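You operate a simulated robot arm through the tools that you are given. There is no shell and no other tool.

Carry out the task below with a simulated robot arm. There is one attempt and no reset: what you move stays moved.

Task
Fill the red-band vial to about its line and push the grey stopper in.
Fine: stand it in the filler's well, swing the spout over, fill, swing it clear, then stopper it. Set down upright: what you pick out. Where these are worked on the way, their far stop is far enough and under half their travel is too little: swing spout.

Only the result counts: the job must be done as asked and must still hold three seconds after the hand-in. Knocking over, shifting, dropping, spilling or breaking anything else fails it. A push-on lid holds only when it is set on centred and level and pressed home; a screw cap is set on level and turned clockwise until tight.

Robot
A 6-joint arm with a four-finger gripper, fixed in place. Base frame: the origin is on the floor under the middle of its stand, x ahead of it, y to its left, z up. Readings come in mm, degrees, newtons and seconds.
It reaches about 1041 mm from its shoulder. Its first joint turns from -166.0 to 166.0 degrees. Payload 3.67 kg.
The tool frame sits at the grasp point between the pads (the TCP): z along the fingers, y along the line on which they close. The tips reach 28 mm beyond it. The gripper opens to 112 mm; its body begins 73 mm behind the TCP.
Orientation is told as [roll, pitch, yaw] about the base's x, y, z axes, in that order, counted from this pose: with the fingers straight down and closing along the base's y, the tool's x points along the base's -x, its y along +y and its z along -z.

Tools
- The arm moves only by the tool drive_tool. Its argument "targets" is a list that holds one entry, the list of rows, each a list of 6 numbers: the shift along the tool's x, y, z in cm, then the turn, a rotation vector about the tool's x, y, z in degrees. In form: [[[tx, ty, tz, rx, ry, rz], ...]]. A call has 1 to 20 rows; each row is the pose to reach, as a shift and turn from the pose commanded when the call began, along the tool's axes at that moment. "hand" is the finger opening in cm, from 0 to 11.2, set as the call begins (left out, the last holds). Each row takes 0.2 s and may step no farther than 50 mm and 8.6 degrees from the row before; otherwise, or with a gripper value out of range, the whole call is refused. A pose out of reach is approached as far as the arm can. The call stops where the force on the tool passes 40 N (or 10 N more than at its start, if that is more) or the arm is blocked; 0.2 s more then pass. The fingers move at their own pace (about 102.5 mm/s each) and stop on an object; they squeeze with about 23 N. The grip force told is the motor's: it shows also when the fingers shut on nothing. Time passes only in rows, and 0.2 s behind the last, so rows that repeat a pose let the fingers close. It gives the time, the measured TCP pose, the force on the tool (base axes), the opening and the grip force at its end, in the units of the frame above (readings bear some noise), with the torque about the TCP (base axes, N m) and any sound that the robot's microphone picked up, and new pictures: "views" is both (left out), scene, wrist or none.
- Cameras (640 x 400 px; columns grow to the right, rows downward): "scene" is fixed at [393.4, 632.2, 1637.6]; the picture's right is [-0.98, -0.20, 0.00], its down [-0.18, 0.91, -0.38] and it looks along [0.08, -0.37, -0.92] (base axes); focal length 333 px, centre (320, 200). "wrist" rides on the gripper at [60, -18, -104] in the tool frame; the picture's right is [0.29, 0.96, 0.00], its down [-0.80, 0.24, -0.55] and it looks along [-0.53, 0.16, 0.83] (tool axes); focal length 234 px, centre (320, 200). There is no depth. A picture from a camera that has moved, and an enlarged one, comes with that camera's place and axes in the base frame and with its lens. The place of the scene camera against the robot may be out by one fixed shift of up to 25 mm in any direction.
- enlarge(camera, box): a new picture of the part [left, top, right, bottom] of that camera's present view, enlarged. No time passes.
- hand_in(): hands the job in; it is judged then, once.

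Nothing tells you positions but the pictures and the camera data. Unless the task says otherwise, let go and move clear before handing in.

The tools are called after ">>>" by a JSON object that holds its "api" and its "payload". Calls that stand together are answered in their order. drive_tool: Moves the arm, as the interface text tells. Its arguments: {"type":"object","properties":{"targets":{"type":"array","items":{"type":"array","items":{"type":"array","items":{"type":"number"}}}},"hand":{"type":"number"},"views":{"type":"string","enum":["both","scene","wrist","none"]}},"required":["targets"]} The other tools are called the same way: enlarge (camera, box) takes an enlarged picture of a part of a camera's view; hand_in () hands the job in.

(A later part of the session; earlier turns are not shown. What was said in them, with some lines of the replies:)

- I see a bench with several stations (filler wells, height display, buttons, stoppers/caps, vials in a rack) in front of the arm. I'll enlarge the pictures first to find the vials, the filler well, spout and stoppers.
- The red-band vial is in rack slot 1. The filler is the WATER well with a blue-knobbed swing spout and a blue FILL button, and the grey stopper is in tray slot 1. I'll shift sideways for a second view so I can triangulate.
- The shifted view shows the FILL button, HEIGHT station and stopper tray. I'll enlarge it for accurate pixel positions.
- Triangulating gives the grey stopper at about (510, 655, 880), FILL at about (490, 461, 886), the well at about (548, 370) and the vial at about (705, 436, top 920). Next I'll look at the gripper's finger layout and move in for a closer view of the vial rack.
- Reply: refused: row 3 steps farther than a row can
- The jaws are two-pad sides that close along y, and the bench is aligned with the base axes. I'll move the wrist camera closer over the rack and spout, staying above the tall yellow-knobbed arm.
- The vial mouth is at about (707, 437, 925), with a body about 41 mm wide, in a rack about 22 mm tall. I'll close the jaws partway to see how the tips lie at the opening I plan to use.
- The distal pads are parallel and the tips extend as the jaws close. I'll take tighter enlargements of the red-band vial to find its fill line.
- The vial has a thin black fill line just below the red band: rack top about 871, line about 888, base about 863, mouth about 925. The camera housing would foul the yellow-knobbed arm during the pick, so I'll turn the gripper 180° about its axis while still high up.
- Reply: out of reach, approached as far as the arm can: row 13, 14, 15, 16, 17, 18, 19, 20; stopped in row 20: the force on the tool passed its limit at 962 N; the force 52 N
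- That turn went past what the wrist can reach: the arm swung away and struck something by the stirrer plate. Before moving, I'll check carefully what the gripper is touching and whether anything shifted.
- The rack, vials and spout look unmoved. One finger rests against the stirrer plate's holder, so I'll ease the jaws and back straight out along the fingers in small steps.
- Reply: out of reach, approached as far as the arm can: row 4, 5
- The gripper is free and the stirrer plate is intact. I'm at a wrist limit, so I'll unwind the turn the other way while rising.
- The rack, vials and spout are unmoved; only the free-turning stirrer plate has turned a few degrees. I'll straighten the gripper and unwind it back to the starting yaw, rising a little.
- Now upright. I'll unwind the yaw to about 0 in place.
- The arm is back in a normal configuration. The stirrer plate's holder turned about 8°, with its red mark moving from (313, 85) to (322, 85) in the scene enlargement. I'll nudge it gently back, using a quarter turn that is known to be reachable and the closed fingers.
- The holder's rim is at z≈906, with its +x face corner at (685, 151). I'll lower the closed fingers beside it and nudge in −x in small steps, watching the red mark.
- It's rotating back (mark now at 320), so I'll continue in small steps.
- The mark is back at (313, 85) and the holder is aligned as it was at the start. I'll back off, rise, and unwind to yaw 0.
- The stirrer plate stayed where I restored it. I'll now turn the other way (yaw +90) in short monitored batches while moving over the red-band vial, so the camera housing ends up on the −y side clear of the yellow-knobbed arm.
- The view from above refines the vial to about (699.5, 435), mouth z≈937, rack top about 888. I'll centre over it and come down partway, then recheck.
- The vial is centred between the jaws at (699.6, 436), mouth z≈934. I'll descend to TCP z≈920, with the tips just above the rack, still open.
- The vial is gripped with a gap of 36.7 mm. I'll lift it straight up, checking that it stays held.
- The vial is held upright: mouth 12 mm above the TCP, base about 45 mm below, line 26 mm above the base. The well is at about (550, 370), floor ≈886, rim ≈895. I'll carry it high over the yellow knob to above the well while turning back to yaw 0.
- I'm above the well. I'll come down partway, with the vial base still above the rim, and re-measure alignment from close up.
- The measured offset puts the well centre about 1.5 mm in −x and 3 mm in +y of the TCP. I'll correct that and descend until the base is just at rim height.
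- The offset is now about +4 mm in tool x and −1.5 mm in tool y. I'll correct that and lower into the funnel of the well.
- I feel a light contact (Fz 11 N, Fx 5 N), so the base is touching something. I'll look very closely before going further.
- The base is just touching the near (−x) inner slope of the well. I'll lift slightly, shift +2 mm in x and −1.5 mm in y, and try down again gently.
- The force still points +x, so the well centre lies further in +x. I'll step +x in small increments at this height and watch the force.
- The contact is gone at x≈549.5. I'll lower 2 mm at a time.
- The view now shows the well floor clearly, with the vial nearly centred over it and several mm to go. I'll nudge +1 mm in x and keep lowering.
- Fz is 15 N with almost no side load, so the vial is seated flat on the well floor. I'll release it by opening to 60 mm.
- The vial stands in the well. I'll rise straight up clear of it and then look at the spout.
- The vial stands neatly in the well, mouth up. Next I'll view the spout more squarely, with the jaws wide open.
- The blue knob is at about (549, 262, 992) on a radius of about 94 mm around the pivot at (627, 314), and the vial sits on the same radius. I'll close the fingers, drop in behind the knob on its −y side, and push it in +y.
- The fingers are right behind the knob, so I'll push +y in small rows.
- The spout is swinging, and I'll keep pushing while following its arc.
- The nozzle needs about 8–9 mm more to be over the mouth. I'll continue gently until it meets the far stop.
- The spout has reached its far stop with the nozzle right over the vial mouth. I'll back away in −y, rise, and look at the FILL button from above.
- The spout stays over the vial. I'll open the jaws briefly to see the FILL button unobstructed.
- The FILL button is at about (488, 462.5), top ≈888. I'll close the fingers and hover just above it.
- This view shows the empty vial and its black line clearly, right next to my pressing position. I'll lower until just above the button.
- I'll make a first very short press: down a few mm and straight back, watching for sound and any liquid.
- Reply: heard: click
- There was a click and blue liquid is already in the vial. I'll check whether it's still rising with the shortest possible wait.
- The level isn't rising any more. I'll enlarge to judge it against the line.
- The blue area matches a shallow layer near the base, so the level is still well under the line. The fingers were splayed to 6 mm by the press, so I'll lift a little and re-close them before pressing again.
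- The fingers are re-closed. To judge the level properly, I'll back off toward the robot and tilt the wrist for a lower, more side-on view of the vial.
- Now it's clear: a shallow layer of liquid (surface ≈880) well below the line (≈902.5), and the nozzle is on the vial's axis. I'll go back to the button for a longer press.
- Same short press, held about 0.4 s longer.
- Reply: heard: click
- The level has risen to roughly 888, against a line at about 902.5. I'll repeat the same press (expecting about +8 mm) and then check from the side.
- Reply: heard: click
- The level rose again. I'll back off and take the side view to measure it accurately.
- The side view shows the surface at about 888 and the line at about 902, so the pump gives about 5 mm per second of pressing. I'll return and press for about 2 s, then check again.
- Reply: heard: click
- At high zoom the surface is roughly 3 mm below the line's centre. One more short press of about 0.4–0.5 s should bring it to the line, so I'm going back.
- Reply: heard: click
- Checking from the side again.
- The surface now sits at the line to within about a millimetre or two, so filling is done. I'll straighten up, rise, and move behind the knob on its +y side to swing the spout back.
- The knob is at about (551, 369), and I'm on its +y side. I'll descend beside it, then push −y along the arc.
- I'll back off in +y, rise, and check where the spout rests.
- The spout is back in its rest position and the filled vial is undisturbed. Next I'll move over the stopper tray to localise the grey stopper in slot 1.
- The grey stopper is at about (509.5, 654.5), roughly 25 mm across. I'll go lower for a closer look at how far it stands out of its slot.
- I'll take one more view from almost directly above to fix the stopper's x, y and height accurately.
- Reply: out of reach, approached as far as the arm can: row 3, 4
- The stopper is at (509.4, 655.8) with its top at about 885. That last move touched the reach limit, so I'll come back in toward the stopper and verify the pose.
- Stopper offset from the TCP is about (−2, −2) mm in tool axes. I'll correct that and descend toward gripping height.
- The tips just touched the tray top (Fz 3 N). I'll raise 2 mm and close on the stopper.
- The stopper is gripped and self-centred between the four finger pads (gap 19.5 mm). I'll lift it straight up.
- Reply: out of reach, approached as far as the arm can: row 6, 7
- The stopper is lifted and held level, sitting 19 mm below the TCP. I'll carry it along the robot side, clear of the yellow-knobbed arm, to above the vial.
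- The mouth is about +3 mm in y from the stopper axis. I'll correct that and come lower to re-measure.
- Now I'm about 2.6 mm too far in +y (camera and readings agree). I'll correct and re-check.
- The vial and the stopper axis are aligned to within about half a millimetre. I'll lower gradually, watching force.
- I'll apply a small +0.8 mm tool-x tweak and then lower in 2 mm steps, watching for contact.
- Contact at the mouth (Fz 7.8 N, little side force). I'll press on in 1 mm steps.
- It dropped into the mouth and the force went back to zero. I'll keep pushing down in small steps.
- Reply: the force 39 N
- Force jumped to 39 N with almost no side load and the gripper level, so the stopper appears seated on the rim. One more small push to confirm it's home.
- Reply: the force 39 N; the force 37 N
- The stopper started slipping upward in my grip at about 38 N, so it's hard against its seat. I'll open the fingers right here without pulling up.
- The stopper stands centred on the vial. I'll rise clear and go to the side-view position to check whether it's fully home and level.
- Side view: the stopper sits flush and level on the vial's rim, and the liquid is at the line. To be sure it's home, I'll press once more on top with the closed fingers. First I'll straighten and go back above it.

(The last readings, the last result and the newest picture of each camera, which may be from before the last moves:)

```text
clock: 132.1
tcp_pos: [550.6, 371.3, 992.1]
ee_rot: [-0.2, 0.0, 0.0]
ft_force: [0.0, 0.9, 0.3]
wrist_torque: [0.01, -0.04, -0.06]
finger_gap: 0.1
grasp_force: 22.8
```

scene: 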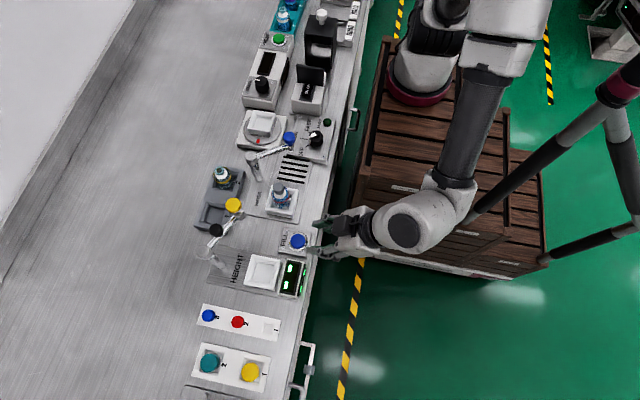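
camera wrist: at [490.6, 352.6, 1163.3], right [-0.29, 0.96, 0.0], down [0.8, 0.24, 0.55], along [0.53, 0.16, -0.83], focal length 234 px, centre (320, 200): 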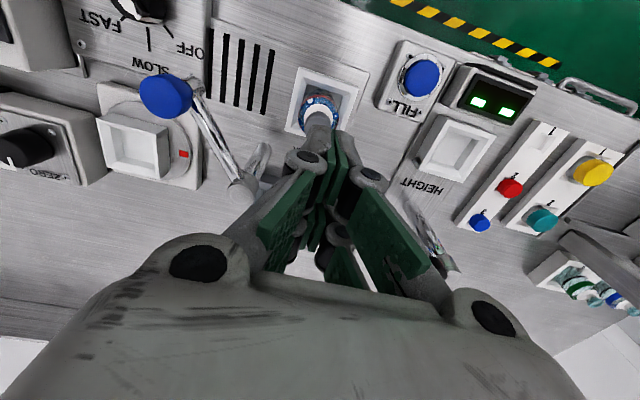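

>>> {"api": "drive_tool", "payload": {"targets": [[[0, -0.05, 0.3, 0, 0, 0], [0, -0.05, 0.5, 0, 0, 0], [0, -0.05, 0.6, 0, 0, 0], [0, -0.05, 0.7, 0, 0, 0]]], "views": "scene"}}

>>> {"api": "enlarge", "payload": {"camera": "scene", "box": [250, 150, 310, 220]}}

```text
clock: 133.1
tcp_pos: [551.6, 372.1, 987.4]
ee_rot: [-0.1, 0.0, 0.0]
ft_force: [0.3, 0.1, -0.4]
wrist_torque: [0.0, -0.02, -0.01]
finger_gap: 0.1
grasp_force: 23.0
```

scene: 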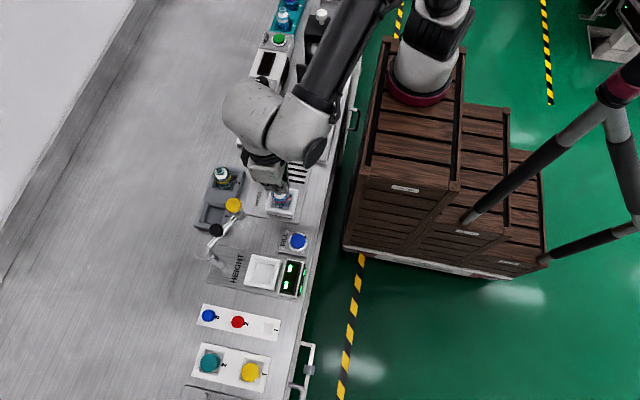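

```text
5.71 times, centred on (280, 185) of scene
camera zoom: at [393.4, 632.2, 1637.6], right [-0.98, -0.2, 0.0], down [-0.18, 0.91, -0.38], along [0.08, -0.37, -0.92], focal length 1903 px, centre (549, 286)
```

zoom: 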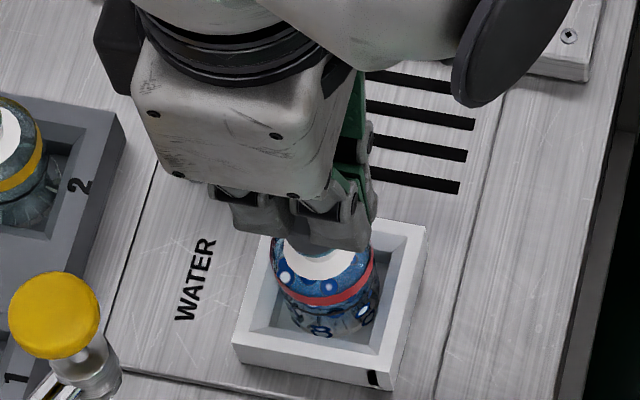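

>>> {"api": "drive_tool", "payload": {"targets": [[[0, -0.1, 0.1, 0, 0, 0], [0, -0.1, 0.2, 0, 0, 0], [0, -0.1, 0.3, 0, 0, 0]]], "views": "none"}}

```text
clock: 133.9
tcp_pos: [549.6, 372.0, 984.9]
ee_rot: [0.1, -0.2, 0.1]
ft_force: [0.0, 4.2, 17.5]
wrist_torque: [0.07, -0.01, 0.02]
finger_gap: 5.9
grasp_force: 22.8
```

>>> {"api": "drive_tool", "payload": {"targets": [[[0, -0.05, 0.1, 0, 0, 0], [0, -0.05, 0.15, 0, 0, 0]]], "views": "wrist"}}

>>> {"api": "enlarge", "payload": {"camera": "wrist", "box": [270, 70, 390, 190]}}

```text
clock: 134.5
tcp_pos: [552.2, 369.5, 985.5]
ee_rot: [0.2, -0.4, 0.1]
ft_force: [-1.5, 2.3, 13.4]
wrist_torque: [0.09, 0.05, 0.01]
finger_gap: 6.0
grasp_force: 22.9
stopped in row 2: the force on the tool passed its limit at 42 N (the readings are from after the stop); the commanded pose is now the measured one
camera wrist: at [490.6, 351.6, 1088.1], right [-0.29, 0.96, 0.0], down [0.79, 0.24, 0.56], along [0.53, 0.16, -0.83], focal length 234 px, centre (320, 200)
```

wrist: 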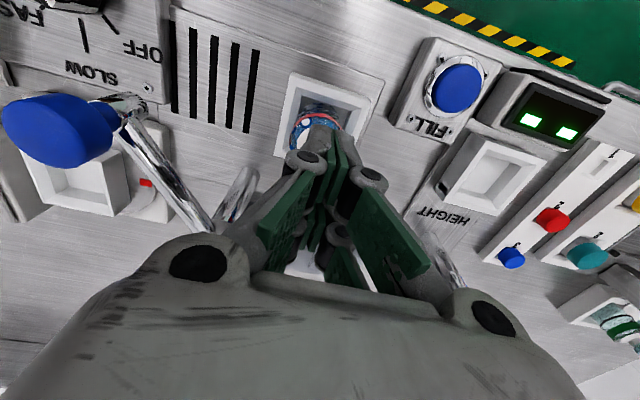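

```text
3.33 times, centred on (330, 130) of wrist
camera zoom: at [490.6, 351.6, 1088.1], right [-0.29, 0.96, 0.0], down [0.79, 0.24, 0.56], along [0.53, 0.16, -0.83], focal length 781 px, centre (287, 433)
```

zoom: 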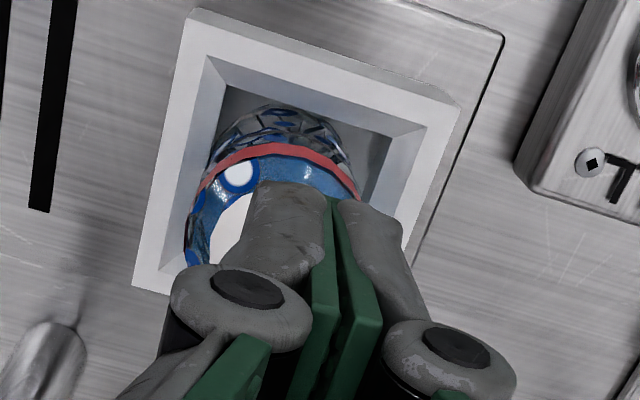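

The press hit a hard stop (42 N), so the stopper isn't moving further. I was about 2.5 mm off-centre in y, so I'll lift slightly, recentre, and press once more squarely.

>>> {"api": "drive_tool", "payload": {"targets": [[[0, 0, -0.5, 0, 0, 0], [0, -0.25, -0.8, 0, 0, 0], [0, -0.25, -0.8, 0, 0, 0], [0, -0.25, -0.8, 0, 0, 0]]], "hand": 0, "views": "wrist"}}

>>> {"api": "enlarge", "payload": {"camera": "wrist", "box": [270, 70, 390, 190]}}

```text
clock: 135.5
tcp_pos: [550.6, 365.4, 990.5]
ee_rot: [0.1, -0.2, 0.1]
ft_force: [0.0, 0.2, 0.6]
wrist_torque: [0.0, 0.02, 0.02]
finger_gap: 0.2
grasp_force: 23.3
camera wrist: at [491.0, 348.4, 1095.4], right [-0.29, 0.96, 0.0], down [0.8, 0.24, 0.56], along [0.53, 0.16, -0.83], focal length 234 px, centre (320, 200)
```

wrist: 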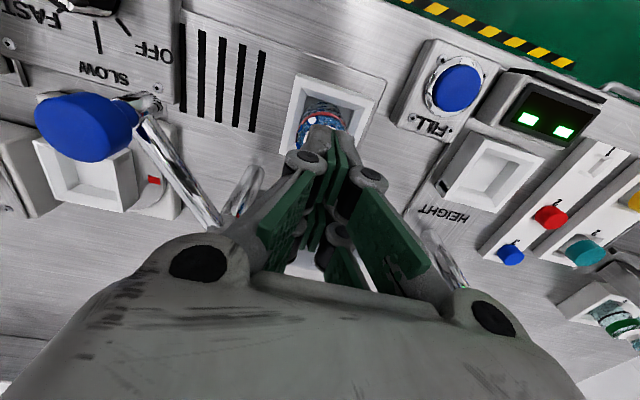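

```text
3.33 times, centred on (330, 130) of wrist
camera zoom: at [491.0, 348.4, 1095.4], right [-0.29, 0.96, 0.0], down [0.8, 0.24, 0.56], along [0.53, 0.16, -0.83], focal length 781 px, centre (287, 433)
```

zoom: 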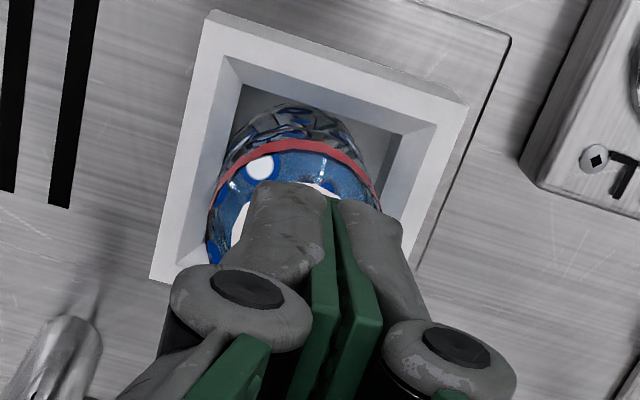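

>>> {"api": "drive_tool", "payload": {"targets": [[[0, 0.1, 0, 0, 0, 0], [0, 0.22, 0, 0, 0, 0], [0, 0.22, 0.2, 0, 0, 0], [0, 0.22, 0.3, 0, 0, 0]]], "views": "wrist"}}

>>> {"api": "enlarge", "payload": {"camera": "wrist", "box": [270, 70, 390, 190]}}

```text
clock: 136.5
tcp_pos: [551.5, 369.4, 988.2]
ee_rot: [0.2, -0.2, 0.1]
ft_force: [0.2, 0.1, 0.4]
wrist_torque: [-0.02, 0.03, -0.01]
finger_gap: 0.0
grasp_force: 23.5
camera wrist: at [490.8, 351.0, 1091.9], right [-0.29, 0.96, 0.0], down [0.8, 0.24, 0.56], along [0.53, 0.16, -0.83], focal length 234 px, centre (320, 200)
```

wrist: 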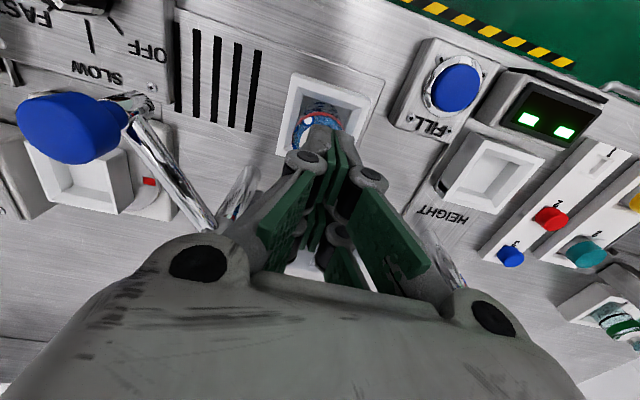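

```text
3.33 times, centred on (330, 130) of wrist
camera zoom: at [490.8, 351.0, 1091.9], right [-0.29, 0.96, 0.0], down [0.8, 0.24, 0.56], along [0.53, 0.16, -0.83], focal length 781 px, centre (287, 433)
```

zoom: 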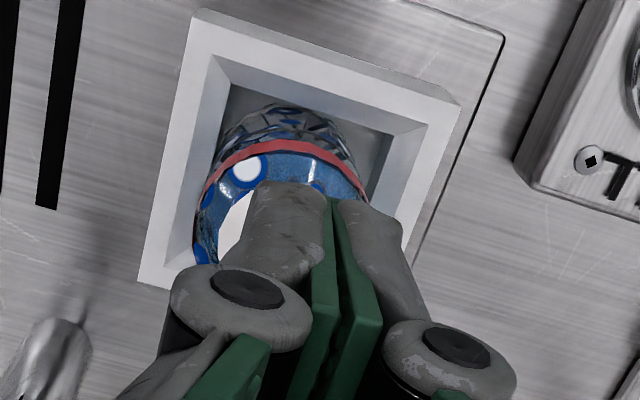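

Now centred to within a millimetre. Pressing down to the force limit once more.

>>> {"api": "drive_tool", "payload": {"targets": [[[0, 0, 0.15, 0, 0, 0], [0, 0, 0.25, 0, 0, 0], [0, 0, 0.35, 0, 0, 0], [0, 0, 0.45, 0, 0, 0], [0, 0, 0.55, 0, 0, 0]]], "views": "none"}}

```text
clock: 137.7
tcp_pos: [552.1, 369.5, 984.8]
ee_rot: [0.3, -0.4, 0.1]
ft_force: [0.1, -1.2, 29.4]
wrist_torque: [-0.05, 0.03, -0.03]
finger_gap: 5.8
grasp_force: 23.6
```

>>> {"api": "drive_tool", "payload": {"targets": [[[0, 0, 0.1, 0, 0, 0], [0, 0, 0.2, 0, 0, 0], [0, 0, 0.2, 0, 0, 0]]], "views": "none"}}

```text
clock: 138.2
tcp_pos: [552.3, 370.0, 983.4]
ee_rot: [0.5, -0.4, 0.1]
ft_force: [-0.2, -2.6, 14.8]
wrist_torque: [-0.06, 0.05, 0.01]
finger_gap: 5.9
grasp_force: 23.1
stopped in row 2: the force on the tool passed its limit at 42 N (the readings are from after the stop); the commanded pose is now the measured one
```

Pressed home at 42 N. I'll retract straight up and inspect the result.

>>> {"api": "drive_tool", "payload": {"targets": [[[0, 0, -0.5, 0, 0, 0], [0, 0, -2, 0, 0, 0], [0, 0, -5, 0, 0, 0], [0, 0, -8, 0, 0, 0], [3.5, 2.5, -8, 0, 0, 0], [7, 5, -8, 0, 0, 0], [10.5, 7.5, -6, 0, 0, 0], [12.6, 9.2, -3, 0, 0, 0], [12.6, 9.2, 1.2, 0, 0, 0], [12.6, 9.2, 2.6, 0, -8, 0], [12.6, 9.2, 2.6, 0, -16, 0], [12.6, 9.2, 2.6, 0, -24, 0], [12.6, 9.2, 2.6, 0, -32, 0], [12.6, 9.2, 2.6, 0, -36, 0], [12.6, 9.2, 2.6, 0, -36, 0]]], "hand": 0}}

>>> {"api": "enlarge", "payload": {"camera": "wrist", "box": [170, 130, 250, 230]}}

>>> {"api": "enlarge", "payload": {"camera": "scene", "box": [240, 150, 320, 230]}}

>>> {"api": "enlarge", "payload": {"camera": "wrist", "box": [180, 165, 230, 215]}}

```text
clock: 141.3
tcp_pos: [424.9, 461.9, 956.9]
ee_rot: [0.4, -36.4, -0.2]
ft_force: [-0.3, -0.6, 0.3]
wrist_torque: [-0.03, 0.0, 0.02]
finger_gap: 0.1
grasp_force: 22.7
camera wrist: at [315.2, 443.7, 1004.8], right [-0.23, 0.96, -0.16], down [0.31, 0.23, 0.92], along [0.92, 0.16, -0.35], focal length 234 px, centre (320, 200)
```

scene: 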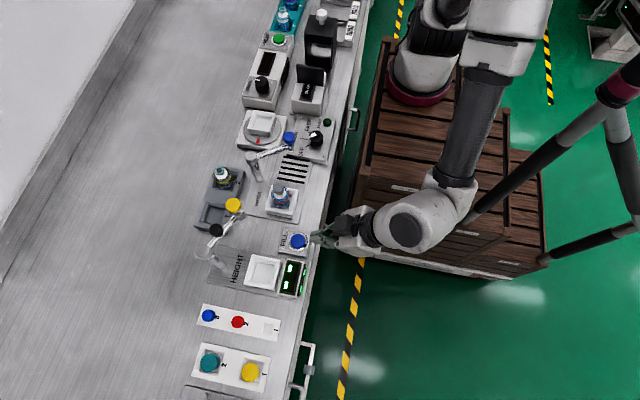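
wrist: 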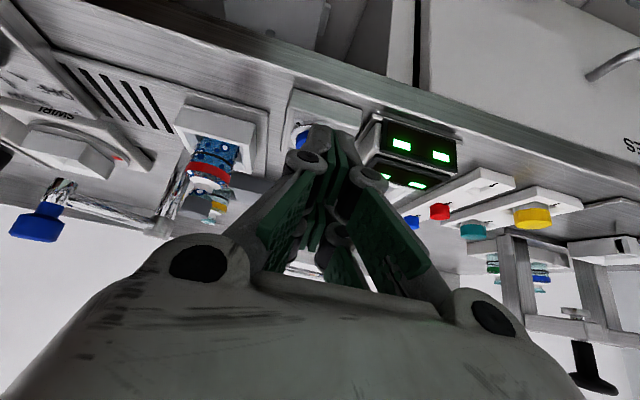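

```text
4.00 times, centred on (210, 180) of wrist
camera zoom: at [315.2, 443.7, 1004.8], right [-0.23, 0.96, -0.16], down [0.31, 0.23, 0.92], along [0.92, 0.16, -0.35], focal length 937 px, centre (760, 280)
```

zoom: 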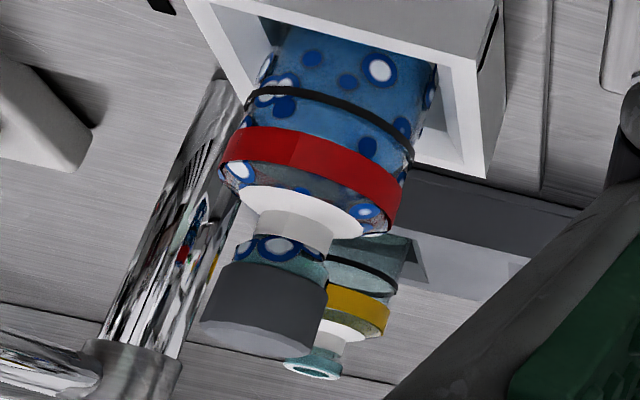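

```text
5.00 times, centred on (280, 190) of scene
camera zoom: at [393.4, 632.2, 1637.6], right [-0.98, -0.2, 0.0], down [-0.18, 0.91, -0.38], along [0.08, -0.37, -0.92], focal length 1665 px, centre (520, 250)
```

zoom: 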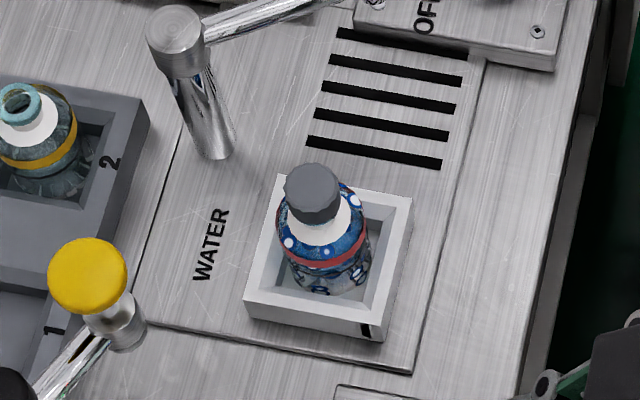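

```text
8.00 times, centred on (205, 190) of wrist
camera zoom: at [315.2, 443.7, 1004.8], right [-0.23, 0.96, -0.16], down [0.31, 0.23, 0.92], along [0.92, 0.16, -0.35], focal length 1873 px, centre (1240, 280)
```

zoom: 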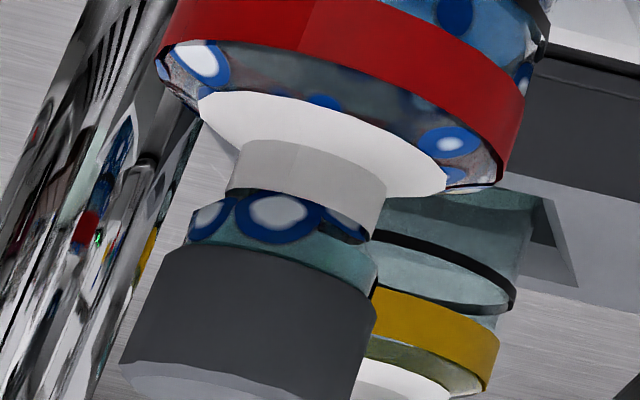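

The stopper is seated flush and level, the vial stands upright in the well at the line, and the spout is swung clear. I'll straighten up, move well clear, and take a final look around.

>>> {"api": "drive_tool", "payload": {"targets": [[[0, 0, -2, 0, 8, 0], [0, 0, -4, 0, 16, 0], [0, 0, -6, 0, 24, 0], [0, 0, -8, 0, 32, 0], [0, 0, -10, 0, 36, 0], [0, 0, -10, 0, 36, 0]]], "views": "none"}}

```text
clock: 142.8
tcp_pos: [367.0, 463.2, 1035.3]
ee_rot: [0.3, -0.3, 0.1]
ft_force: [0.0, 0.4, 0.1]
wrist_torque: [-0.01, -0.02, 0.02]
finger_gap: 0.1
grasp_force: 22.5
```

>>> {"api": "drive_tool", "payload": {"targets": [[[0, 0, -5, 0, 0, 0], [0, 0, -10, 0, 0, 0], [0, 0, -15, 0, 0, 0], [0, 0, -19, 0, 0, 0], [0, 0, -19, 0, 0, 0]]], "hand": 8}}

>>> {"api": "enlarge", "payload": {"camera": "scene", "box": [180, 120, 340, 220]}}

>>> {"api": "enlarge", "payload": {"camera": "scene", "box": [180, 200, 340, 300]}}

>>> {"api": "enlarge", "payload": {"camera": "scene", "box": [180, 300, 340, 400]}}

>>> {"api": "enlarge", "payload": {"camera": "scene", "box": [220, 0, 380, 100]}}

```text
clock: 143.9
tcp_pos: [363.9, 464.3, 1228.3]
ee_rot: [0.3, -0.3, 0.1]
ft_force: [0.1, -1.1, 0.6]
wrist_torque: [0.01, 0.01, 0.02]
finger_gap: 79.9
grasp_force: 0.0
camera wrist: at [303.7, 445.0, 1331.5], right [-0.29, 0.96, 0.0], down [0.79, 0.24, 0.56], along [0.54, 0.17, -0.83], focal length 234 px, centre (320, 200)
```

scene: 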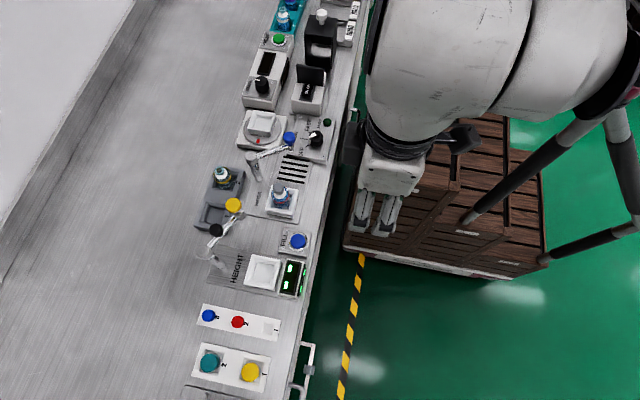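
wrist: 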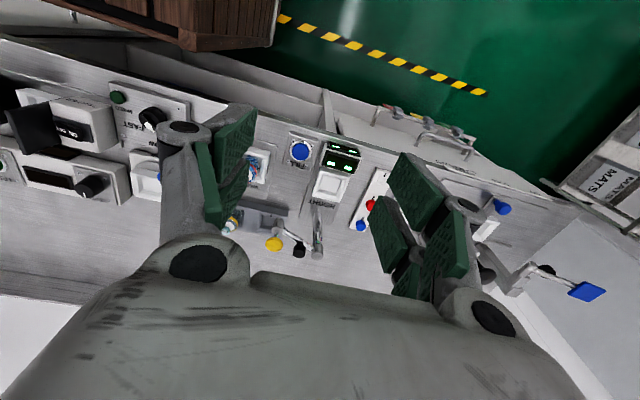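

```text
4.00 times, centred on (260, 170) of scene
camera zoom: at [393.4, 632.2, 1637.6], right [-0.98, -0.2, 0.0], down [-0.18, 0.91, -0.38], along [0.08, -0.37, -0.92], focal length 1332 px, centre (560, 320)
```

zoom: 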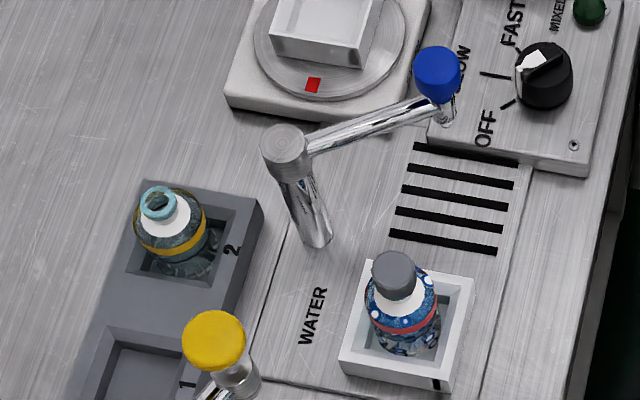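

```text
4.00 times, centred on (260, 250) of scene
camera zoom: at [393.4, 632.2, 1637.6], right [-0.98, -0.2, 0.0], down [-0.18, 0.91, -0.38], along [0.08, -0.37, -0.92], focal length 1332 px, centre (560, 0)
```

zoom: 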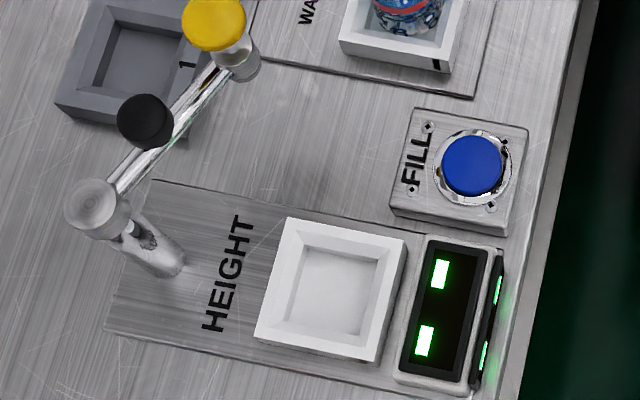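

```text
4.00 times, centred on (260, 350) of scene
camera zoom: at [393.4, 632.2, 1637.6], right [-0.98, -0.2, 0.0], down [-0.18, 0.91, -0.38], along [0.08, -0.37, -0.92], focal length 1332 px, centre (560, -400)
```

zoom: 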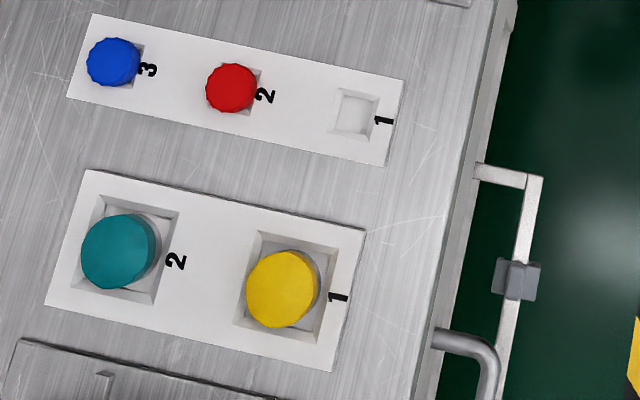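

```text
4.00 times, centred on (300, 50) of scene
camera zoom: at [393.4, 632.2, 1637.6], right [-0.98, -0.2, 0.0], down [-0.18, 0.91, -0.38], along [0.08, -0.37, -0.92], focal length 1332 px, centre (400, 800)
```

zoom: 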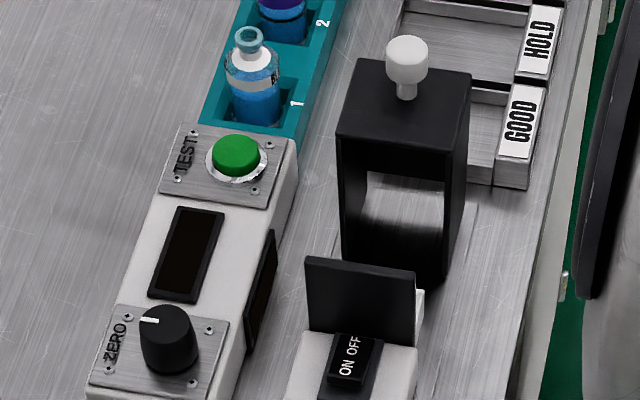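

Everything matches the start: spout at rest, stirrer plate realigned, trays and the other vials unmoved. The red-band vial stands upright in the filler's well, filled to about its line with the grey stopper pressed home, and the arm is clear, so I'm handing in.

>>> {"api": "hand_in", "payload": {}}

```text
The job is handed in.
```

The red-band vial is filled to about its line and stands upright in the filler's well with the grey stopper pushed in. The job is handed in, but I haven't had the result back.

- **Fill level:** from the side, the liquid surface looks level with the line or up to about 2 mm above it.
- **Stopper:** I pressed it down to about 42 N, where it would go no further. It looks flush and level on the rim.
- **Spout:** I swung it to its far stop for filling, then back to where it started, clear of the vial.

**Collision:** early on I asked for a wrist turn the arm could not reach. The arm swung into the stirrer plate, with a force reading of 962 N. Nothing else looked moved, but the plate's holder had turned about 8°. I pushed it back until its red mark lined up with the first picture. That crash is the main risk to the result.

In the final pictures, everything else on the bench looks as it did at the start.
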